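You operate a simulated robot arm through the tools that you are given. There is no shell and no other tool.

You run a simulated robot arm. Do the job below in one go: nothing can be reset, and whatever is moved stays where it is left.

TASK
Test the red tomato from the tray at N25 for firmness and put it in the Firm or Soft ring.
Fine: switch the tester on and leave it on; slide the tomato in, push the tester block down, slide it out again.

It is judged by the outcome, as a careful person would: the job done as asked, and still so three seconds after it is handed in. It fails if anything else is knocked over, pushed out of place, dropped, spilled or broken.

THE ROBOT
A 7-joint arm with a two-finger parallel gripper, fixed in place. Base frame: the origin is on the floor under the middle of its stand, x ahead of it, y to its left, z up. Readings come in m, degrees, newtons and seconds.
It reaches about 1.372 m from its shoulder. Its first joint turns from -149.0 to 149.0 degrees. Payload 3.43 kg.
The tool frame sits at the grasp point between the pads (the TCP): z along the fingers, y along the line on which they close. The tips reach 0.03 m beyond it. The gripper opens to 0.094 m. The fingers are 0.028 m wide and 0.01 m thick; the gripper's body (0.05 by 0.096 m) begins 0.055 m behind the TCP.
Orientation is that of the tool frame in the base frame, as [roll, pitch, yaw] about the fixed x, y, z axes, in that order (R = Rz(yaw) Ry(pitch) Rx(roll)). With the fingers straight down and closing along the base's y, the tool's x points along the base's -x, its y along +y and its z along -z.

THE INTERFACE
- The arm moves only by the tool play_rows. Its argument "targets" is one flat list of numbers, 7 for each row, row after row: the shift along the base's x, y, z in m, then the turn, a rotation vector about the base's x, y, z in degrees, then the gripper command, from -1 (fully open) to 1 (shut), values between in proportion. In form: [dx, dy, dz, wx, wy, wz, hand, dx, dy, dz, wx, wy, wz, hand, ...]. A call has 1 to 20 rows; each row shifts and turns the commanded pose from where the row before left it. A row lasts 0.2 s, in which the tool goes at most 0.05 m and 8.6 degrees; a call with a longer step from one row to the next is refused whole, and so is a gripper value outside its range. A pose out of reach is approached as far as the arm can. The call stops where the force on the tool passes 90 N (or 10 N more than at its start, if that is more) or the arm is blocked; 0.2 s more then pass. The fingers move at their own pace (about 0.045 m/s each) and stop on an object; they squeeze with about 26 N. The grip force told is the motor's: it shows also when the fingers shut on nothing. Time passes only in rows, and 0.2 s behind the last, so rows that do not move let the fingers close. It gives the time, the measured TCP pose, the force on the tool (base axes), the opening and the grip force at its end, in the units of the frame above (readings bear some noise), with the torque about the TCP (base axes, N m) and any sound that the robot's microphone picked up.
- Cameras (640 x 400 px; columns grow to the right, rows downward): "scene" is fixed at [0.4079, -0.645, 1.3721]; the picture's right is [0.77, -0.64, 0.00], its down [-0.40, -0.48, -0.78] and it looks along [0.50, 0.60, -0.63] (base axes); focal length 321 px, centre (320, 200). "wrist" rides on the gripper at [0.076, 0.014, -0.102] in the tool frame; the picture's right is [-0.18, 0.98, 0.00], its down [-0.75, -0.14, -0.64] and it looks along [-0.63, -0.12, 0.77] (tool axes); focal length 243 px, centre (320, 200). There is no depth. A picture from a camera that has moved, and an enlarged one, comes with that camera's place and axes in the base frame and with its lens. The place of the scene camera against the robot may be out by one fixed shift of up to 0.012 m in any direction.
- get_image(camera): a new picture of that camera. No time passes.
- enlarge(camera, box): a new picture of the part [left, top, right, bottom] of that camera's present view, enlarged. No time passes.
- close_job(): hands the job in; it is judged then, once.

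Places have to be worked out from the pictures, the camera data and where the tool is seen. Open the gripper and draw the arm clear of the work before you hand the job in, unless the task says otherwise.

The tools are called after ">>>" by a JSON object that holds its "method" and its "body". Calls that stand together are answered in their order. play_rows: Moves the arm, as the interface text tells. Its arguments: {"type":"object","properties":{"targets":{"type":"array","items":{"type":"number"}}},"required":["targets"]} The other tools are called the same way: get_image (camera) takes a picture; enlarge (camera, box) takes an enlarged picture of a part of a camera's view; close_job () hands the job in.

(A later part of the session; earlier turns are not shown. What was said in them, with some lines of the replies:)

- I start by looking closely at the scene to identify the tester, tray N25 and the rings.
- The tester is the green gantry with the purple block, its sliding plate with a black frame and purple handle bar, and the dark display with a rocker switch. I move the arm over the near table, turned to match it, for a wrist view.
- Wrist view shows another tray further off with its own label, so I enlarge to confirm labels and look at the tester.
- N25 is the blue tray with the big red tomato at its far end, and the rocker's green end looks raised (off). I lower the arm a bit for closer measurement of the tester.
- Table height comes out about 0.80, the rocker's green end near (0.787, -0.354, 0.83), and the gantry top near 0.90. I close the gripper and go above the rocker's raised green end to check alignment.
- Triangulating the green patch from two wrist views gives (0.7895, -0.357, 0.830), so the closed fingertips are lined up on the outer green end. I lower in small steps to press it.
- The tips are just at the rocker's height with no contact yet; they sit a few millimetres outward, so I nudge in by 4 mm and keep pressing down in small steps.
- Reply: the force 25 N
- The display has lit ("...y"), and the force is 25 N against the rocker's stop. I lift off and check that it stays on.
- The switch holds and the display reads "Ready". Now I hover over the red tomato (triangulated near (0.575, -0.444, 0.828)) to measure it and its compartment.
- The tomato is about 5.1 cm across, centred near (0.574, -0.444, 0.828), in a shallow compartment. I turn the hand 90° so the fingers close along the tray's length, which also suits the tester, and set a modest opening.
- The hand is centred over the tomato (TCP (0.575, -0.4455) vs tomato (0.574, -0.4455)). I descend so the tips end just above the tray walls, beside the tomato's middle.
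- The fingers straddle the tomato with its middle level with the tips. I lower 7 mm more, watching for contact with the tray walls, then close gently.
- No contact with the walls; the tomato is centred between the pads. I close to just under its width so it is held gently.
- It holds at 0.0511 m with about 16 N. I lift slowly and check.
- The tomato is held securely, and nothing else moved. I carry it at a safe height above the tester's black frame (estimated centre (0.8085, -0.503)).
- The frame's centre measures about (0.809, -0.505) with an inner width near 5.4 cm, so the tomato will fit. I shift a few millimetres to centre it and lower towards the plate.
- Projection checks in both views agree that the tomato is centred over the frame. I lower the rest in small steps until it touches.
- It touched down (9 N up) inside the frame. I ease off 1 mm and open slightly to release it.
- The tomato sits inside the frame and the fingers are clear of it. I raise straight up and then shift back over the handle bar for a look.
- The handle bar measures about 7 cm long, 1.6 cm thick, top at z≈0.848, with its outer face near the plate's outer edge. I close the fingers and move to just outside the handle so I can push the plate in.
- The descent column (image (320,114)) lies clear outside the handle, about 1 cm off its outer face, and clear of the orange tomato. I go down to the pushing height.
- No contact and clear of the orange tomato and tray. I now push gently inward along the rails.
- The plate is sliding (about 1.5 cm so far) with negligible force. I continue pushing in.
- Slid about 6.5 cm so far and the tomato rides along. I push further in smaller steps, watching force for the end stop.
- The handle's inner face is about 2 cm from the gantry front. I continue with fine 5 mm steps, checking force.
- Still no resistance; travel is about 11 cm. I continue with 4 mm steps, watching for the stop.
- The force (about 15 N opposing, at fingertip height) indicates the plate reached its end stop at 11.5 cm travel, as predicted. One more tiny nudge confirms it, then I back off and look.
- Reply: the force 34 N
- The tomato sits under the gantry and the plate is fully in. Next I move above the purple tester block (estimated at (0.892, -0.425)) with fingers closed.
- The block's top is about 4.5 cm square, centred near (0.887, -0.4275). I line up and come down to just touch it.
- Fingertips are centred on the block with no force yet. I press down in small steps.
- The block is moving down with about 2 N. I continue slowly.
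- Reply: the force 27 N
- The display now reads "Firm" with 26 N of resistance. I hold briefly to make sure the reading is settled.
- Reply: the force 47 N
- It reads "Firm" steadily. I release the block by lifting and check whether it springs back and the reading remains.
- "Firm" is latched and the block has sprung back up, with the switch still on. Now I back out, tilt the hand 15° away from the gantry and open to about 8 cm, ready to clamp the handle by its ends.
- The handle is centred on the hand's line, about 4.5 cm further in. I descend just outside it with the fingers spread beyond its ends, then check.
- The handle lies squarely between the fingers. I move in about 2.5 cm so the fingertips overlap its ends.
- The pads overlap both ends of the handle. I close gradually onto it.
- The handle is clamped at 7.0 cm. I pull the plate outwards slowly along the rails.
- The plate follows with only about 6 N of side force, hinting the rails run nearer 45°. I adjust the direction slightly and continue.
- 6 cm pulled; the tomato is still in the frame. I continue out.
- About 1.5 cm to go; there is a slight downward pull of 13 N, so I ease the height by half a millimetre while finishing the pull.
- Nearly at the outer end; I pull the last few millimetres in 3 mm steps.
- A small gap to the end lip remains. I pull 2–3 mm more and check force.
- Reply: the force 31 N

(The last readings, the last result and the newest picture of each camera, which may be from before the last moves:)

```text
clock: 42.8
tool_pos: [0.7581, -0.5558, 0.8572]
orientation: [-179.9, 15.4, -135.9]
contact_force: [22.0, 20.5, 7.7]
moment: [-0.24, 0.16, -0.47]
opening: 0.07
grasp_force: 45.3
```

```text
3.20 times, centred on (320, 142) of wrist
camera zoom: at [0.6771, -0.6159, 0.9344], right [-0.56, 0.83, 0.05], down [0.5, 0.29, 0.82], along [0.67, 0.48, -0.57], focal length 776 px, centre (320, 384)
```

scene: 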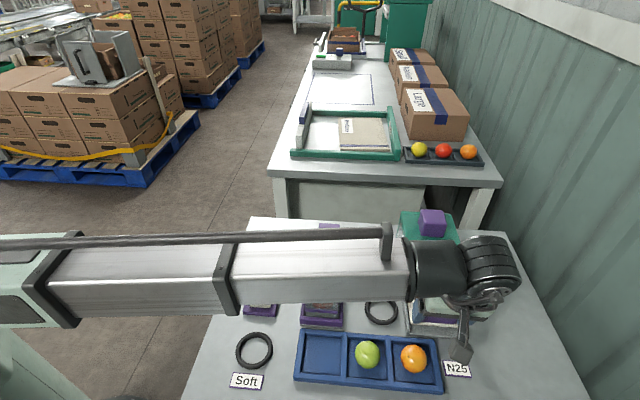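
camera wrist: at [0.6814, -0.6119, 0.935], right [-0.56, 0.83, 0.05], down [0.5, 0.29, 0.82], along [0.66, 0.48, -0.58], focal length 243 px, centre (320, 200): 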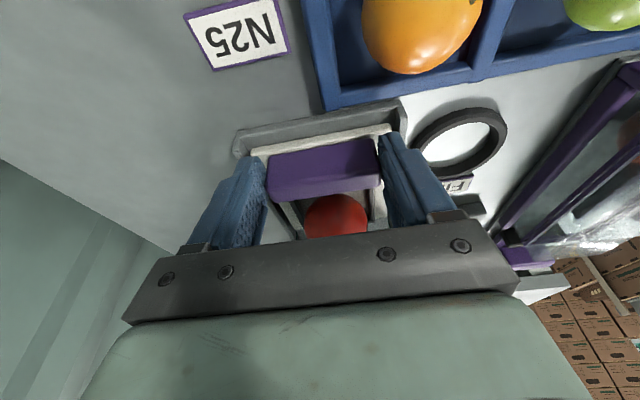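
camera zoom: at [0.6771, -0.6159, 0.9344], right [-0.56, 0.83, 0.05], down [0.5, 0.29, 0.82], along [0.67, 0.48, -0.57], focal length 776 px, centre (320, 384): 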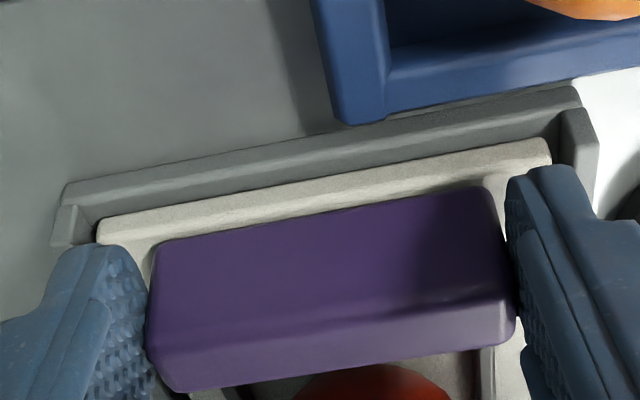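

The plate has reached its outer stop (30 N). I relax the pull, open the fingers, and rise vertically clear of the handle.

>>> {"method": "play_rows", "body": {"targets": [0.0015, 0.0014, 0, 0, 0, 0, -0.38, 0, 0, 0, 0, 0, 0, -0.55, 0, 0, 0, 0, 0, 0, -0.7, 0, 0, 0, 0, 0, 0, -0.7, 0, 0, 0.02, 0, 0, 0, -0.7, 0, 0, 0.04, 0, 0, 0, -0.7, 0, 0, 0.045, 0, 0, 0, -0.7, 0, 0, 0.04, 0, 0, 0, -0.7]}}

>>> {"method": "get_image", "body": {"camera": "wrist"}}

>>> {"method": "get_image", "body": {"camera": "scene"}}

>>> {"method": "enlarge", "body": {"camera": "scene", "box": [360, 240, 520, 340]}}

```text
clock: 44.6
tool_pos: [0.758, -0.5568, 1.0025]
orientation: [180.0, 14.9, -136.0]
contact_force: [0.6, -0.8, 0.3]
moment: [0.03, -0.01, -0.03]
opening: 0.0801
grasp_force: 0.0
```

```text
taken
camera wrist: at [0.6756, -0.6165, 1.0798], right [-0.56, 0.83, 0.05], down [0.5, 0.29, 0.82], along [0.66, 0.48, -0.58], focal length 243 px, centre (320, 200)
```

wrist: 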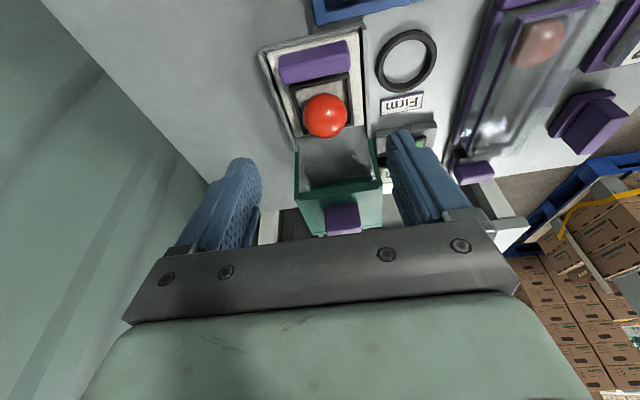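

```text
taken
```

scene: 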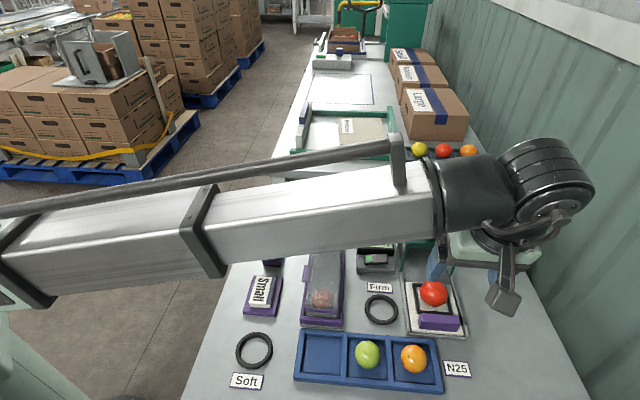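

```text
4.00 times, centred on (440, 290) of scene
camera zoom: at [0.4079, -0.645, 1.3721], right [0.77, -0.64, 0.0], down [-0.4, -0.48, -0.78], along [0.5, 0.6, -0.63], focal length 1283 px, centre (-160, -160)
```

zoom: 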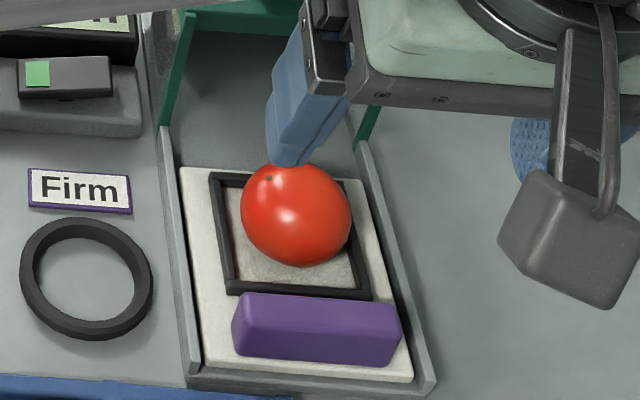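

The plate is back out with the tomato in place. I straighten the hand and return over the tomato.

>>> {"method": "play_rows", "body": {"targets": [0.0165, 0.017, 0.005, -5.21, 5.39, 0, -0.55, 0.0165, 0.017, 0, -5.21, 5.39, 0, -0.45, 0.0165, 0.017, 0, 0, 0, 0, -0.45, 0, 0, 0, 0, 0, 0, -0.45]}}

>>> {"method": "get_image", "body": {"camera": "wrist"}}

>>> {"method": "enlarge", "body": {"camera": "wrist", "box": [240, 30, 400, 130]}}

```text
clock: 45.6
tool_pos: [0.8079, -0.506, 1.0062]
orientation: [179.9, 0.1, -136.1]
contact_force: [0.4, -0.6, 0.5]
moment: [-0.02, 0.01, 0.04]
opening: 0.0681
grasp_force: 0.1
```

```text
taken
camera wrist: at [0.7426, -0.5487, 1.1082], right [-0.55, 0.83, 0.0], down [0.64, 0.42, 0.64], along [0.54, 0.35, -0.77], focal length 243 px, centre (320, 200)
```

wrist: 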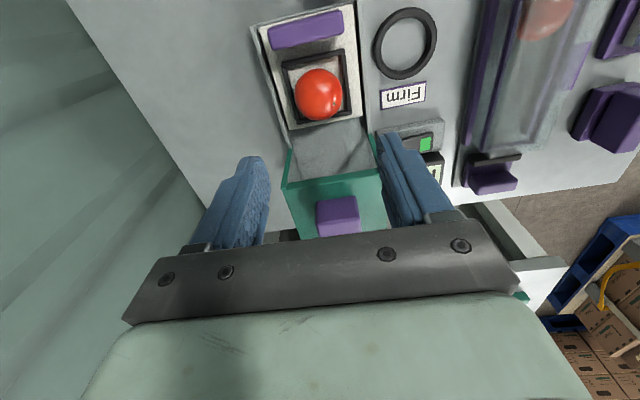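

```text
4.00 times, centred on (320, 80) of wrist
camera zoom: at [0.7426, -0.5487, 1.1082], right [-0.55, 0.83, 0.0], down [0.64, 0.42, 0.64], along [0.54, 0.35, -0.77], focal length 970 px, centre (320, 680)
```

zoom: 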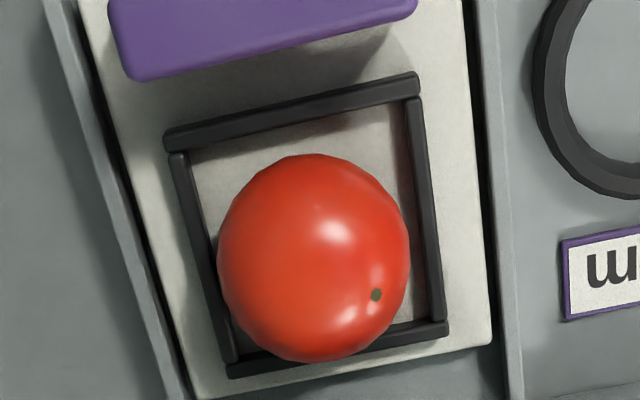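

The tomato is at about (0.8085, -0.5067, 0.84), practically under the hand. I lower to the same grasp height as before.

>>> {"method": "play_rows", "body": {"targets": [0.001, -0.0008, -0.045, 0, 0, 0, -0.45, 0, 0, -0.045, 0, 0, 0, -0.45, 0, 0, -0.04, 0, 0, 0, -0.45, 0, 0, -0.017, 0, 0, 0, -0.45]}}

>>> {"method": "enlarge", "body": {"camera": "wrist", "box": [220, 80, 420, 205]}}

```text
clock: 46.6
tool_pos: [0.8068, -0.5062, 0.8606]
orientation: [180.0, 0.0, -136.0]
contact_force: [0.0, 0.5, -0.1]
moment: [0.01, 0.0, -0.01]
opening: 0.0681
grasp_force: 0.0
```

```text
3.20 times, centred on (320, 142) of wrist
camera zoom: at [0.7432, -0.5502, 0.9613], right [-0.55, 0.83, 0.0], down [0.64, 0.42, 0.64], along [0.54, 0.35, -0.77], focal length 776 px, centre (320, 384)
```

zoom: 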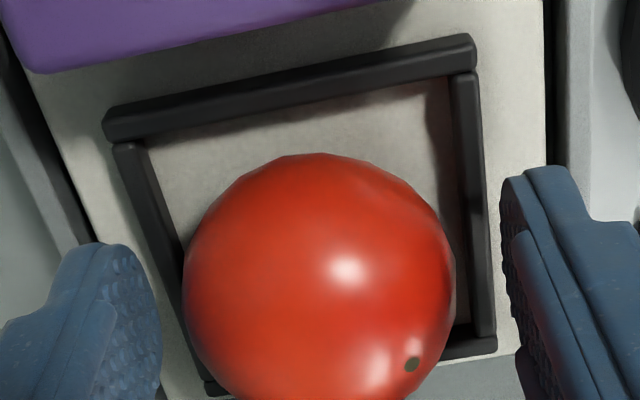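

The tomato is about 3 mm further in than the hand; I correct that, drop 2 mm and close gently as before.

>>> {"method": "play_rows", "body": {"targets": [0.0021, 0.002, -0.002, 0, 0, 0, -0.45, 0, 0, 0, 0, 0, 0, -0.2, 0, 0, 0, 0, 0, 0, -0.08, 0, 0, 0, 0, 0, 0, -0.02, 0, 0, 0, 0, 0, 0, -0.02]}}

>>> {"method": "enlarge", "body": {"camera": "wrist", "box": [220, 80, 420, 205]}}

```text
clock: 47.8
tool_pos: [0.8095, -0.5049, 0.8587]
orientation: [-179.9, -0.1, -136.0]
contact_force: [1.4, -0.7, -0.4]
moment: [0.02, -0.03, -0.02]
opening: 0.0509
grasp_force: 16.1
```

```text
3.20 times, centred on (320, 142) of wrist
camera zoom: at [0.7455, -0.5482, 0.9593], right [-0.55, 0.83, 0.0], down [0.64, 0.42, 0.64], along [0.54, 0.35, -0.77], focal length 776 px, centre (320, 384)
```

zoom: 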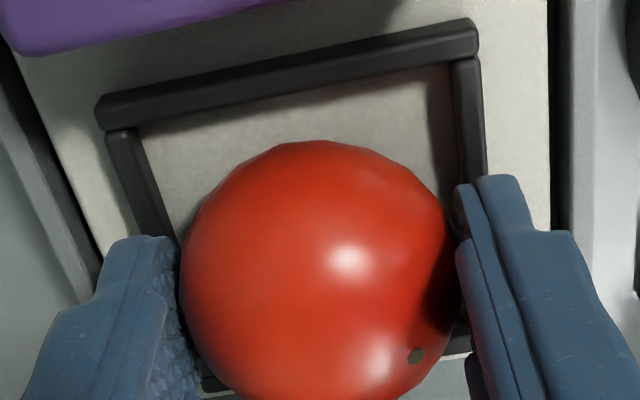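

Same secure grip as before (0.0509 m, 16 N). I lift straight up and carry it toward the Firm ring.

>>> {"method": "play_rows", "body": {"targets": [0, 0, 0.01, 0, 0, 0, -0.02, 0, 0, 0.03, 0, 0, 0, -0.02, 0, 0, 0.045, 0, 0, 0, -0.02, 0, 0, 0.045, 0, 0, 0, -0.02, -0.03, 0.02, 0.01, 0, 0, 0, -0.02, -0.03, 0.02, 0, 0, 0, 0, -0.02, -0.0245, 0.0175, 0, 0, 0, 0, -0.02, 0, 0, 0, 0, 0, 0, -0.02]}}

>>> {"method": "get_image", "body": {"camera": "wrist"}}

>>> {"method": "enlarge", "body": {"camera": "wrist", "box": [240, 30, 400, 130]}}

>>> {"method": "get_image", "body": {"camera": "scene"}}

```text
clock: 49.6
tool_pos: [0.7256, -0.4479, 0.9977]
orientation: [179.9, 0.0, -136.0]
contact_force: [-0.1, -0.4, -0.2]
moment: [0.01, -0.01, 0.01]
opening: 0.0505
grasp_force: 15.9
```

```text
taken
camera wrist: at [0.6611, -0.4916, 1.099], right [-0.55, 0.83, 0.0], down [0.64, 0.42, 0.64], along [0.54, 0.35, -0.77], focal length 243 px, centre (320, 200)
```

wrist: 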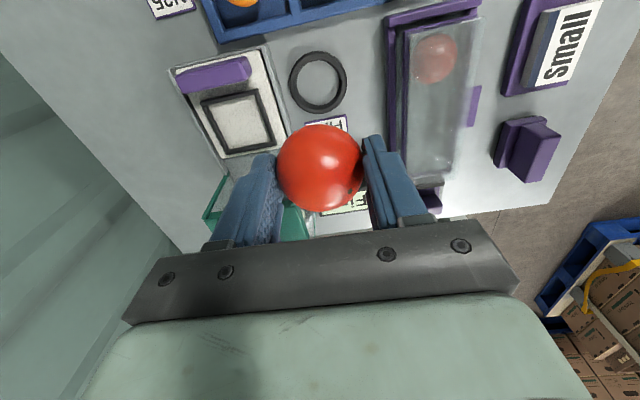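

```text
4.00 times, centred on (320, 80) of wrist
camera zoom: at [0.6611, -0.4916, 1.099], right [-0.55, 0.83, 0.0], down [0.64, 0.42, 0.64], along [0.54, 0.35, -0.77], focal length 970 px, centre (320, 680)
```

zoom: 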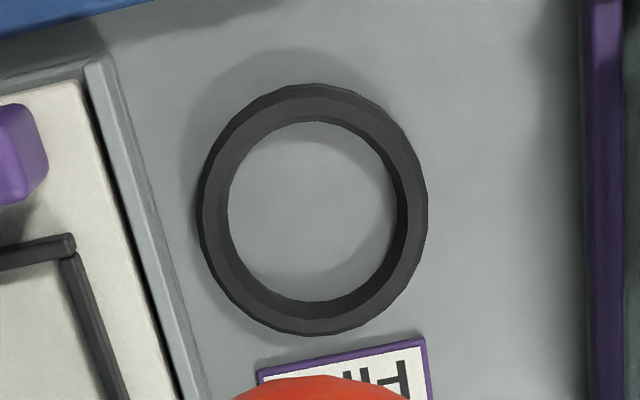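

```text
taken
```

scene: 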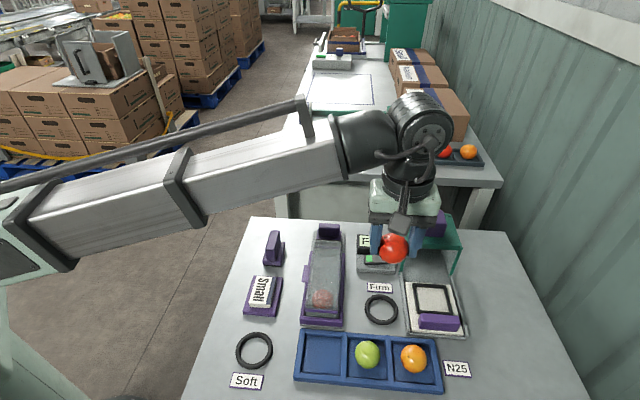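

The ring's centre works out near (0.725, -0.451), and projections in the scene view agree with the tomato's alignment. I correct by 1–2 mm and lower most of the way.

>>> {"method": "play_rows", "body": {"targets": [0.0005, -0.0017, -0.04, 0, 0, 0, -0.02, 0, 0, -0.045, 0, 0, 0, -0.02, 0, 0, -0.035, 0, 0, 0, -0.02, 0, 0, -0.02, 0, 0, 0, -0.02]}}

>>> {"method": "get_image", "body": {"camera": "wrist"}}

>>> {"method": "enlarge", "body": {"camera": "wrist", "box": [220, 80, 420, 205]}}

>>> {"method": "enlarge", "body": {"camera": "scene", "box": [310, 240, 470, 340]}}

```text
clock: 50.6
tool_pos: [0.726, -0.4496, 0.8572]
orientation: [-179.9, -0.1, -136.1]
contact_force: [0.4, 0.2, -1.0]
moment: [0.0, 0.02, -0.01]
opening: 0.0509
grasp_force: 15.8
```

```text
taken
camera wrist: at [0.6616, -0.4922, 0.9585], right [-0.55, 0.83, 0.0], down [0.64, 0.42, 0.64], along [0.54, 0.35, -0.77], focal length 243 px, centre (320, 200)
```

wrist: 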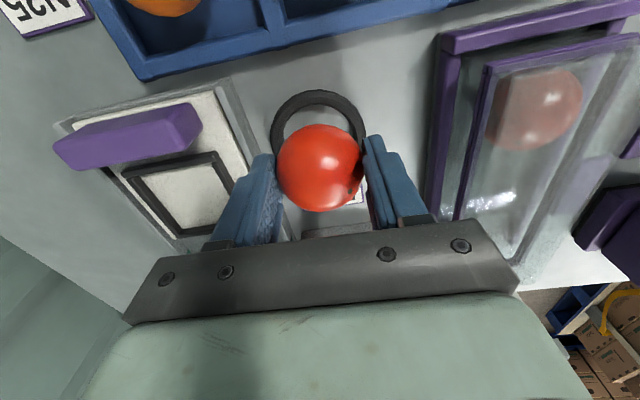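

```text
3.20 times, centred on (320, 142) of wrist
camera zoom: at [0.6616, -0.4922, 0.9585], right [-0.55, 0.83, 0.0], down [0.64, 0.42, 0.64], along [0.54, 0.35, -0.77], focal length 776 px, centre (320, 384)
```

zoom: 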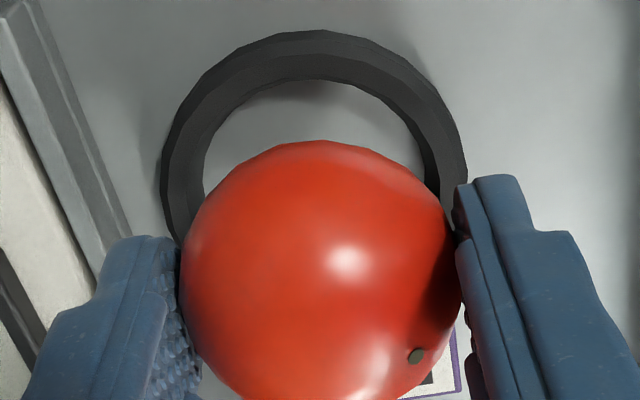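

```text
4.00 times, centred on (390, 290) of scene
camera zoom: at [0.4079, -0.645, 1.3721], right [0.77, -0.64, 0.0], down [-0.4, -0.48, -0.78], along [0.5, 0.6, -0.63], focal length 1283 px, centre (40, -160)
```

zoom: 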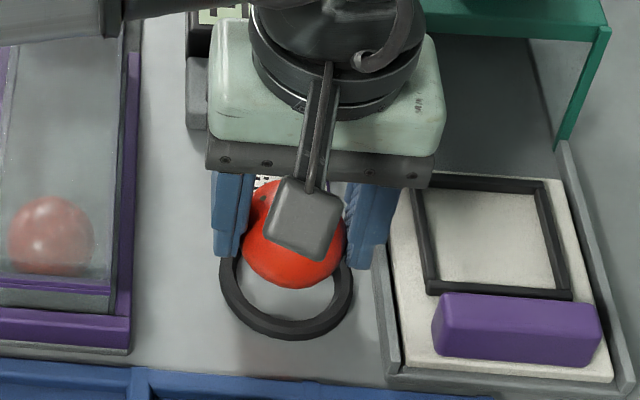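

Alignment over the ring checks out in both views. I lower in small steps until the tomato touches the table.

>>> {"method": "play_rows", "body": {"targets": [0, 0, -0.005, 0, 0, 0, -0.02, 0, 0, -0.004, 0, 0, 0, -0.02, 0, 0, -0.002, 0, 0, 0, -0.02]}}

>>> {"method": "enlarge", "body": {"camera": "wrist", "box": [220, 80, 420, 205]}}

>>> {"method": "enlarge", "body": {"camera": "scene", "box": [310, 240, 470, 340]}}

```text
clock: 51.4
tool_pos: [0.7267, -0.448, 0.847]
orientation: [180.0, 0.0, -136.0]
contact_force: [0.0, -0.1, -0.7]
moment: [0.02, -0.02, 0.05]
opening: 0.0509
grasp_force: 16.1
```

```text
3.20 times, centred on (320, 142) of wrist
camera zoom: at [0.6618, -0.4919, 0.9475], right [-0.55, 0.83, 0.0], down [0.64, 0.42, 0.64], along [0.54, 0.35, -0.77], focal length 776 px, centre (320, 384)
```

zoom: 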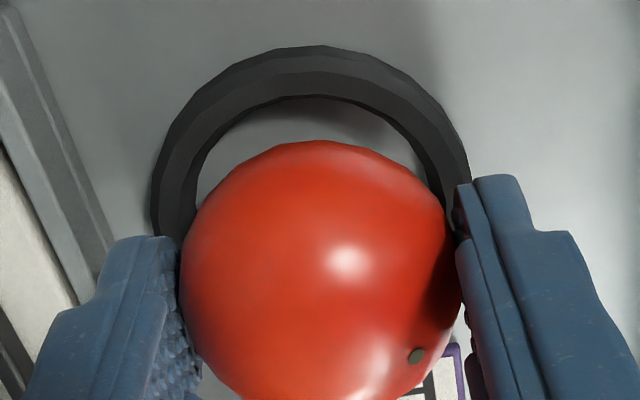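

```text
4.00 times, centred on (390, 290) of scene
camera zoom: at [0.4079, -0.645, 1.3721], right [0.77, -0.64, 0.0], down [-0.4, -0.48, -0.78], along [0.5, 0.6, -0.63], focal length 1283 px, centre (40, -160)
```

zoom: 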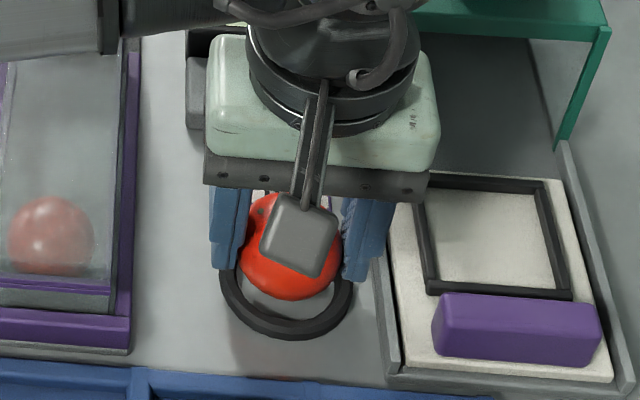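

No contact yet; the ring is about 2 mm toward the tester side, so I nudge 1 mm and go on in 2 mm steps.

>>> {"method": "play_rows", "body": {"targets": [0.0009, -0.0009, -0.002, 0, 0, 0, -0.02, 0, 0, -0.002, 0, 0, 0, -0.02]}}

>>> {"method": "enlarge", "body": {"camera": "wrist", "box": [220, 80, 420, 205]}}

```text
clock: 52.0
tool_pos: [0.727, -0.4506, 0.843]
orientation: [179.9, 0.0, -136.1]
contact_force: [0.8, -0.6, -0.5]
moment: [0.0, 0.02, -0.03]
opening: 0.0509
grasp_force: 16.4
```

```text
3.20 times, centred on (320, 142) of wrist
camera zoom: at [0.6627, -0.4931, 0.9434], right [-0.55, 0.83, 0.0], down [0.64, 0.42, 0.64], along [0.54, 0.35, -0.77], focal length 776 px, centre (320, 384)
```

zoom: 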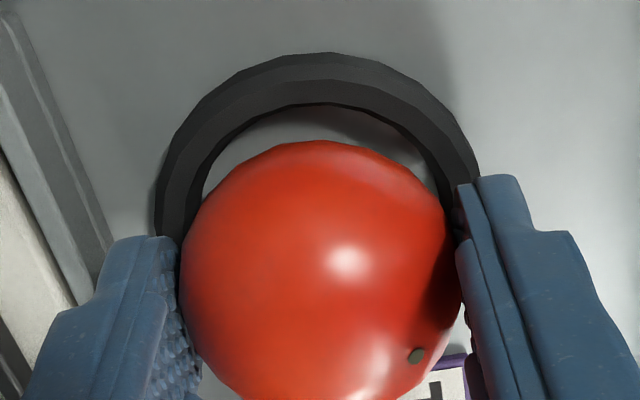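

Still no contact. I continue in 1.5–2 mm steps.

>>> {"method": "play_rows", "body": {"targets": [0, 0, -0.0015, 0, 0, 0, -0.02, 0, 0, -0.0015, 0, 0, 0, -0.02]}}

>>> {"method": "enlarge", "body": {"camera": "scene", "box": [310, 240, 470, 340]}}

```text
clock: 52.6
tool_pos: [0.726, -0.4498, 0.8399]
orientation: [-180.0, -0.1, -136.0]
contact_force: [0.3, -1.0, 5.9]
moment: [0.02, 0.05, 0.02]
opening: 0.051
grasp_force: 15.8
```

```text
4.00 times, centred on (390, 290) of scene
camera zoom: at [0.4079, -0.645, 1.3721], right [0.77, -0.64, 0.0], down [-0.4, -0.48, -0.78], along [0.5, 0.6, -0.63], focal length 1283 px, centre (40, -160)
```

zoom: 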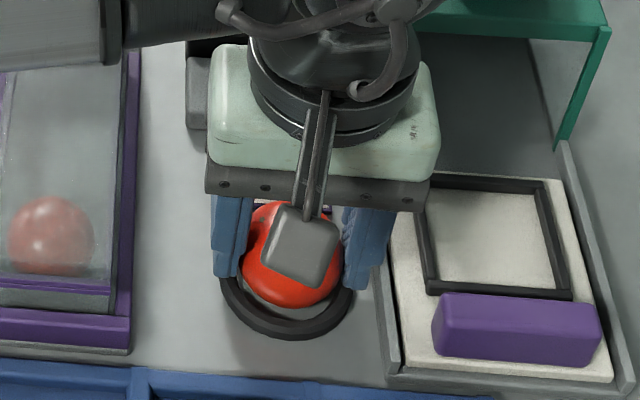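

It has touched down (6 N) inside the ring. I ease up 1 mm and open just enough to release without reaching the tester rail.

>>> {"method": "play_rows", "body": {"targets": [0, 0, 0.001, 0, 0, 0, -0.05, 0, 0, 0, 0, 0, 0, -0.1, 0, 0, 0, 0, 0, 0, -0.18, 0, 0, 0, 0, 0, 0, -0.27, 0, 0, 0, 0, 0, 0, -0.27]}}

>>> {"method": "enlarge", "body": {"camera": "wrist", "box": [220, 80, 420, 205]}}

>>> {"method": "enlarge", "body": {"camera": "scene", "box": [310, 240, 470, 340]}}

```text
clock: 53.8
tool_pos: [0.7268, -0.4501, 0.8407]
orientation: [180.0, 0.1, -135.9]
contact_force: [0.5, -0.4, -0.2]
moment: [0.02, 0.02, -0.02]
opening: 0.0595
grasp_force: 0.1
```

```text
3.20 times, centred on (320, 142) of wrist
camera zoom: at [0.6626, -0.4929, 0.9418], right [-0.55, 0.83, 0.0], down [0.64, 0.42, 0.64], along [0.54, 0.35, -0.77], focal length 776 px, centre (320, 384)
```

zoom: 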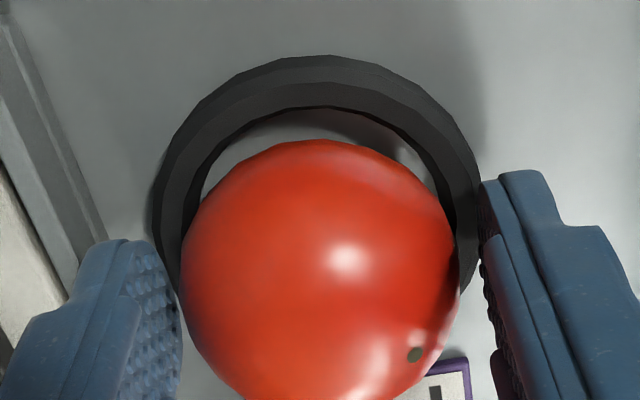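

```text
4.00 times, centred on (390, 290) of scene
camera zoom: at [0.4079, -0.645, 1.3721], right [0.77, -0.64, 0.0], down [-0.4, -0.48, -0.78], along [0.5, 0.6, -0.63], focal length 1283 px, centre (40, -160)
```

zoom: 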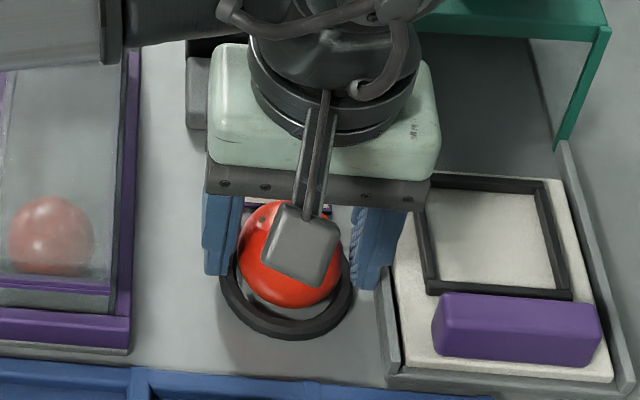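

The tomato is free and resting in the ring. I rise slowly and vertically, then inspect.

>>> {"method": "play_rows", "body": {"targets": [0, 0, 0.01, 0, 0, 0, -0.27, 0, 0, 0.02, 0, 0, 0, -0.27, 0, 0, 0.04, 0, 0, 0, -0.27, 0, 0, 0.045, 0, 0, 0, -0.5, 0, 0, 0.045, 0, 0, 0, -1, -0.02, 0.02, 0.04, 0, 0, 0, -1, -0.03, 0.03, 0.02, 0, 0, 0, -1]}}

>>> {"method": "get_image", "body": {"camera": "wrist"}}

>>> {"method": "get_image", "body": {"camera": "scene"}}

>>> {"method": "enlarge", "body": {"camera": "scene", "box": [310, 240, 470, 340]}}

```text
clock: 55.4
tool_pos: [0.6772, -0.4013, 1.0614]
orientation: [-180.0, -0.1, -136.0]
contact_force: [0.2, -0.7, -0.2]
moment: [-0.02, 0.01, -0.02]
opening: 0.0941
grasp_force: 0.1
```

```text
taken
camera wrist: at [0.6129, -0.4442, 1.1617], right [-0.55, 0.83, 0.0], down [0.64, 0.42, 0.64], along [0.54, 0.35, -0.77], focal length 243 px, centre (320, 200)
```

wrist: 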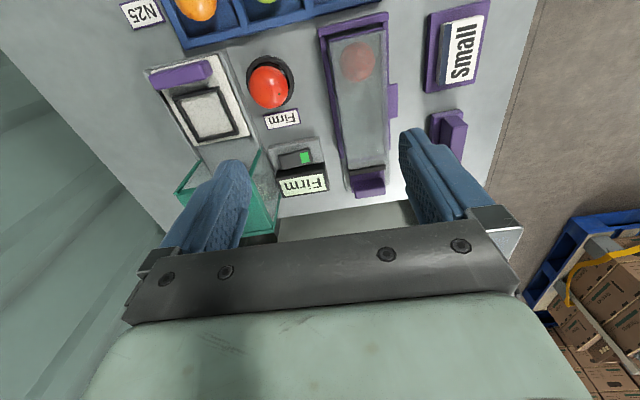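

```text
taken
```

scene: 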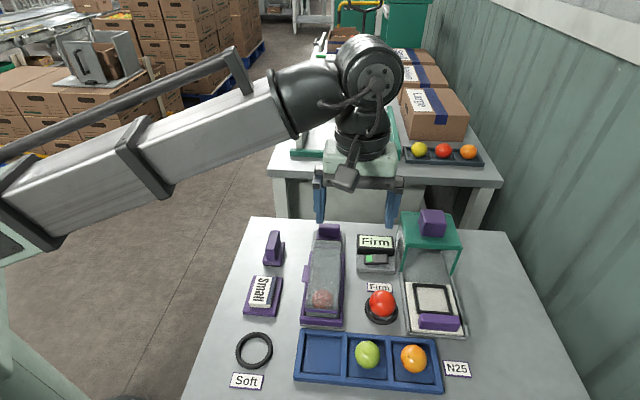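

```text
4.00 times, centred on (390, 290) of scene
camera zoom: at [0.4079, -0.645, 1.3721], right [0.77, -0.64, 0.0], down [-0.4, -0.48, -0.78], along [0.5, 0.6, -0.63], focal length 1283 px, centre (40, -160)
```

zoom: 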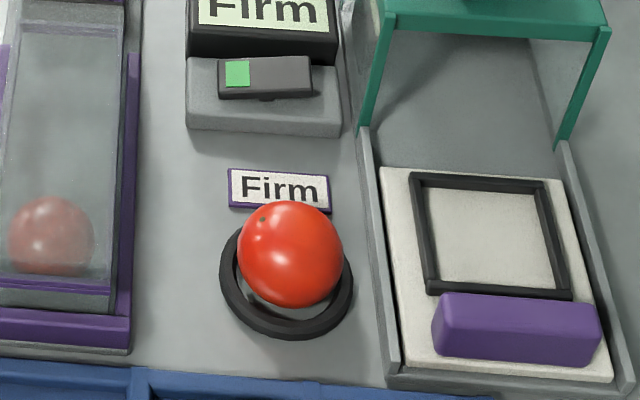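

The tomato sits in the Firm ring, the tester is on with "Firm" showing, the plate is out, and everything else is in place. I draw the arm well clear and check once more that nothing is moving.

>>> {"method": "play_rows", "body": {"targets": [-0.02, 0.03, 0.03, 0, 0, 0, -1, -0.02, 0.035, 0.025, 0, 0, 0, -1, -0.01, 0.035, 0.025, 0, 0, 0, -1, -0.01, 0.035, 0.02, 0, 0, 0, -1, 0, 0, 0, 0, 0, 0, -1, 0, 0, 0, 0, 0, 0, -1, 0, 0, 0, 0, 0, 0, -1, 0, 0, 0, 0, 0, 0, -1, 0, 0, 0, 0, 0, 0, -1]}}

>>> {"method": "enlarge", "body": {"camera": "scene", "box": [310, 240, 470, 340]}}

>>> {"method": "get_image", "body": {"camera": "scene"}}

```text
clock: 57.4
tool_pos: [0.6368, -0.2758, 1.1193]
orientation: [-178.9, 0.4, -135.9]
contact_force: [-0.7, 0.4, -0.2]
moment: [0.02, 0.0, 0.0]
opening: 0.0941
grasp_force: 0.0
out of reach, approached as far as the arm can: row 3, 4
```

```text
4.00 times, centred on (390, 290) of scene
camera zoom: at [0.4079, -0.645, 1.3721], right [0.77, -0.64, 0.0], down [-0.4, -0.48, -0.78], along [0.5, 0.6, -0.63], focal length 1283 px, centre (40, -160)
```

zoom: 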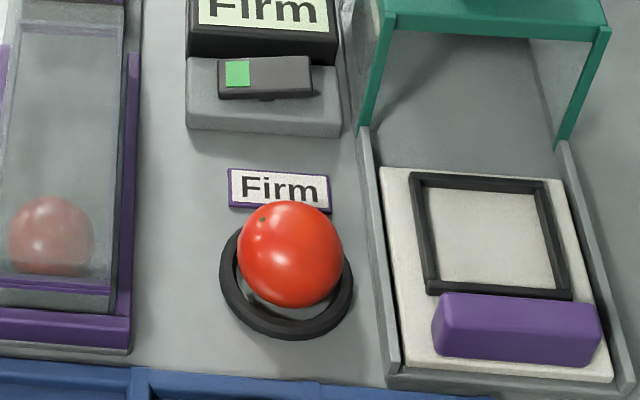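

```text
taken
```

scene: 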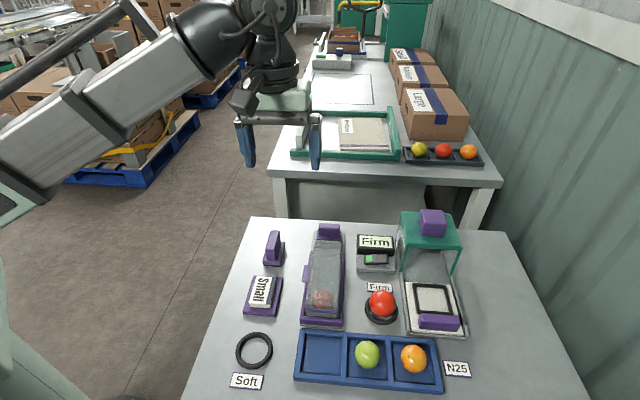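

The tomato has not moved in the Firm ring. The tester is on and reads "Firm", the gripper is open and the arm is clear, so I hand the job in.

>>> {"method": "close_job", "body": {}}

```text
The job is handed in.
```

The red tomato from the N25 tray tested **Firm** and is now in the Firm ring. I've handed the job in.

- **Tester:** it is switched on and left on, still showing "Firm". The sliding plate is back out and the purple block has sprung back up.
- **Tomato:** it had not shifted in the ring in the last picture, taken a few seconds after I let it go.
- **Everything else:** nothing else looked moved or knocked over in the final pictures. The gripper is open and the arm is clear of the table.
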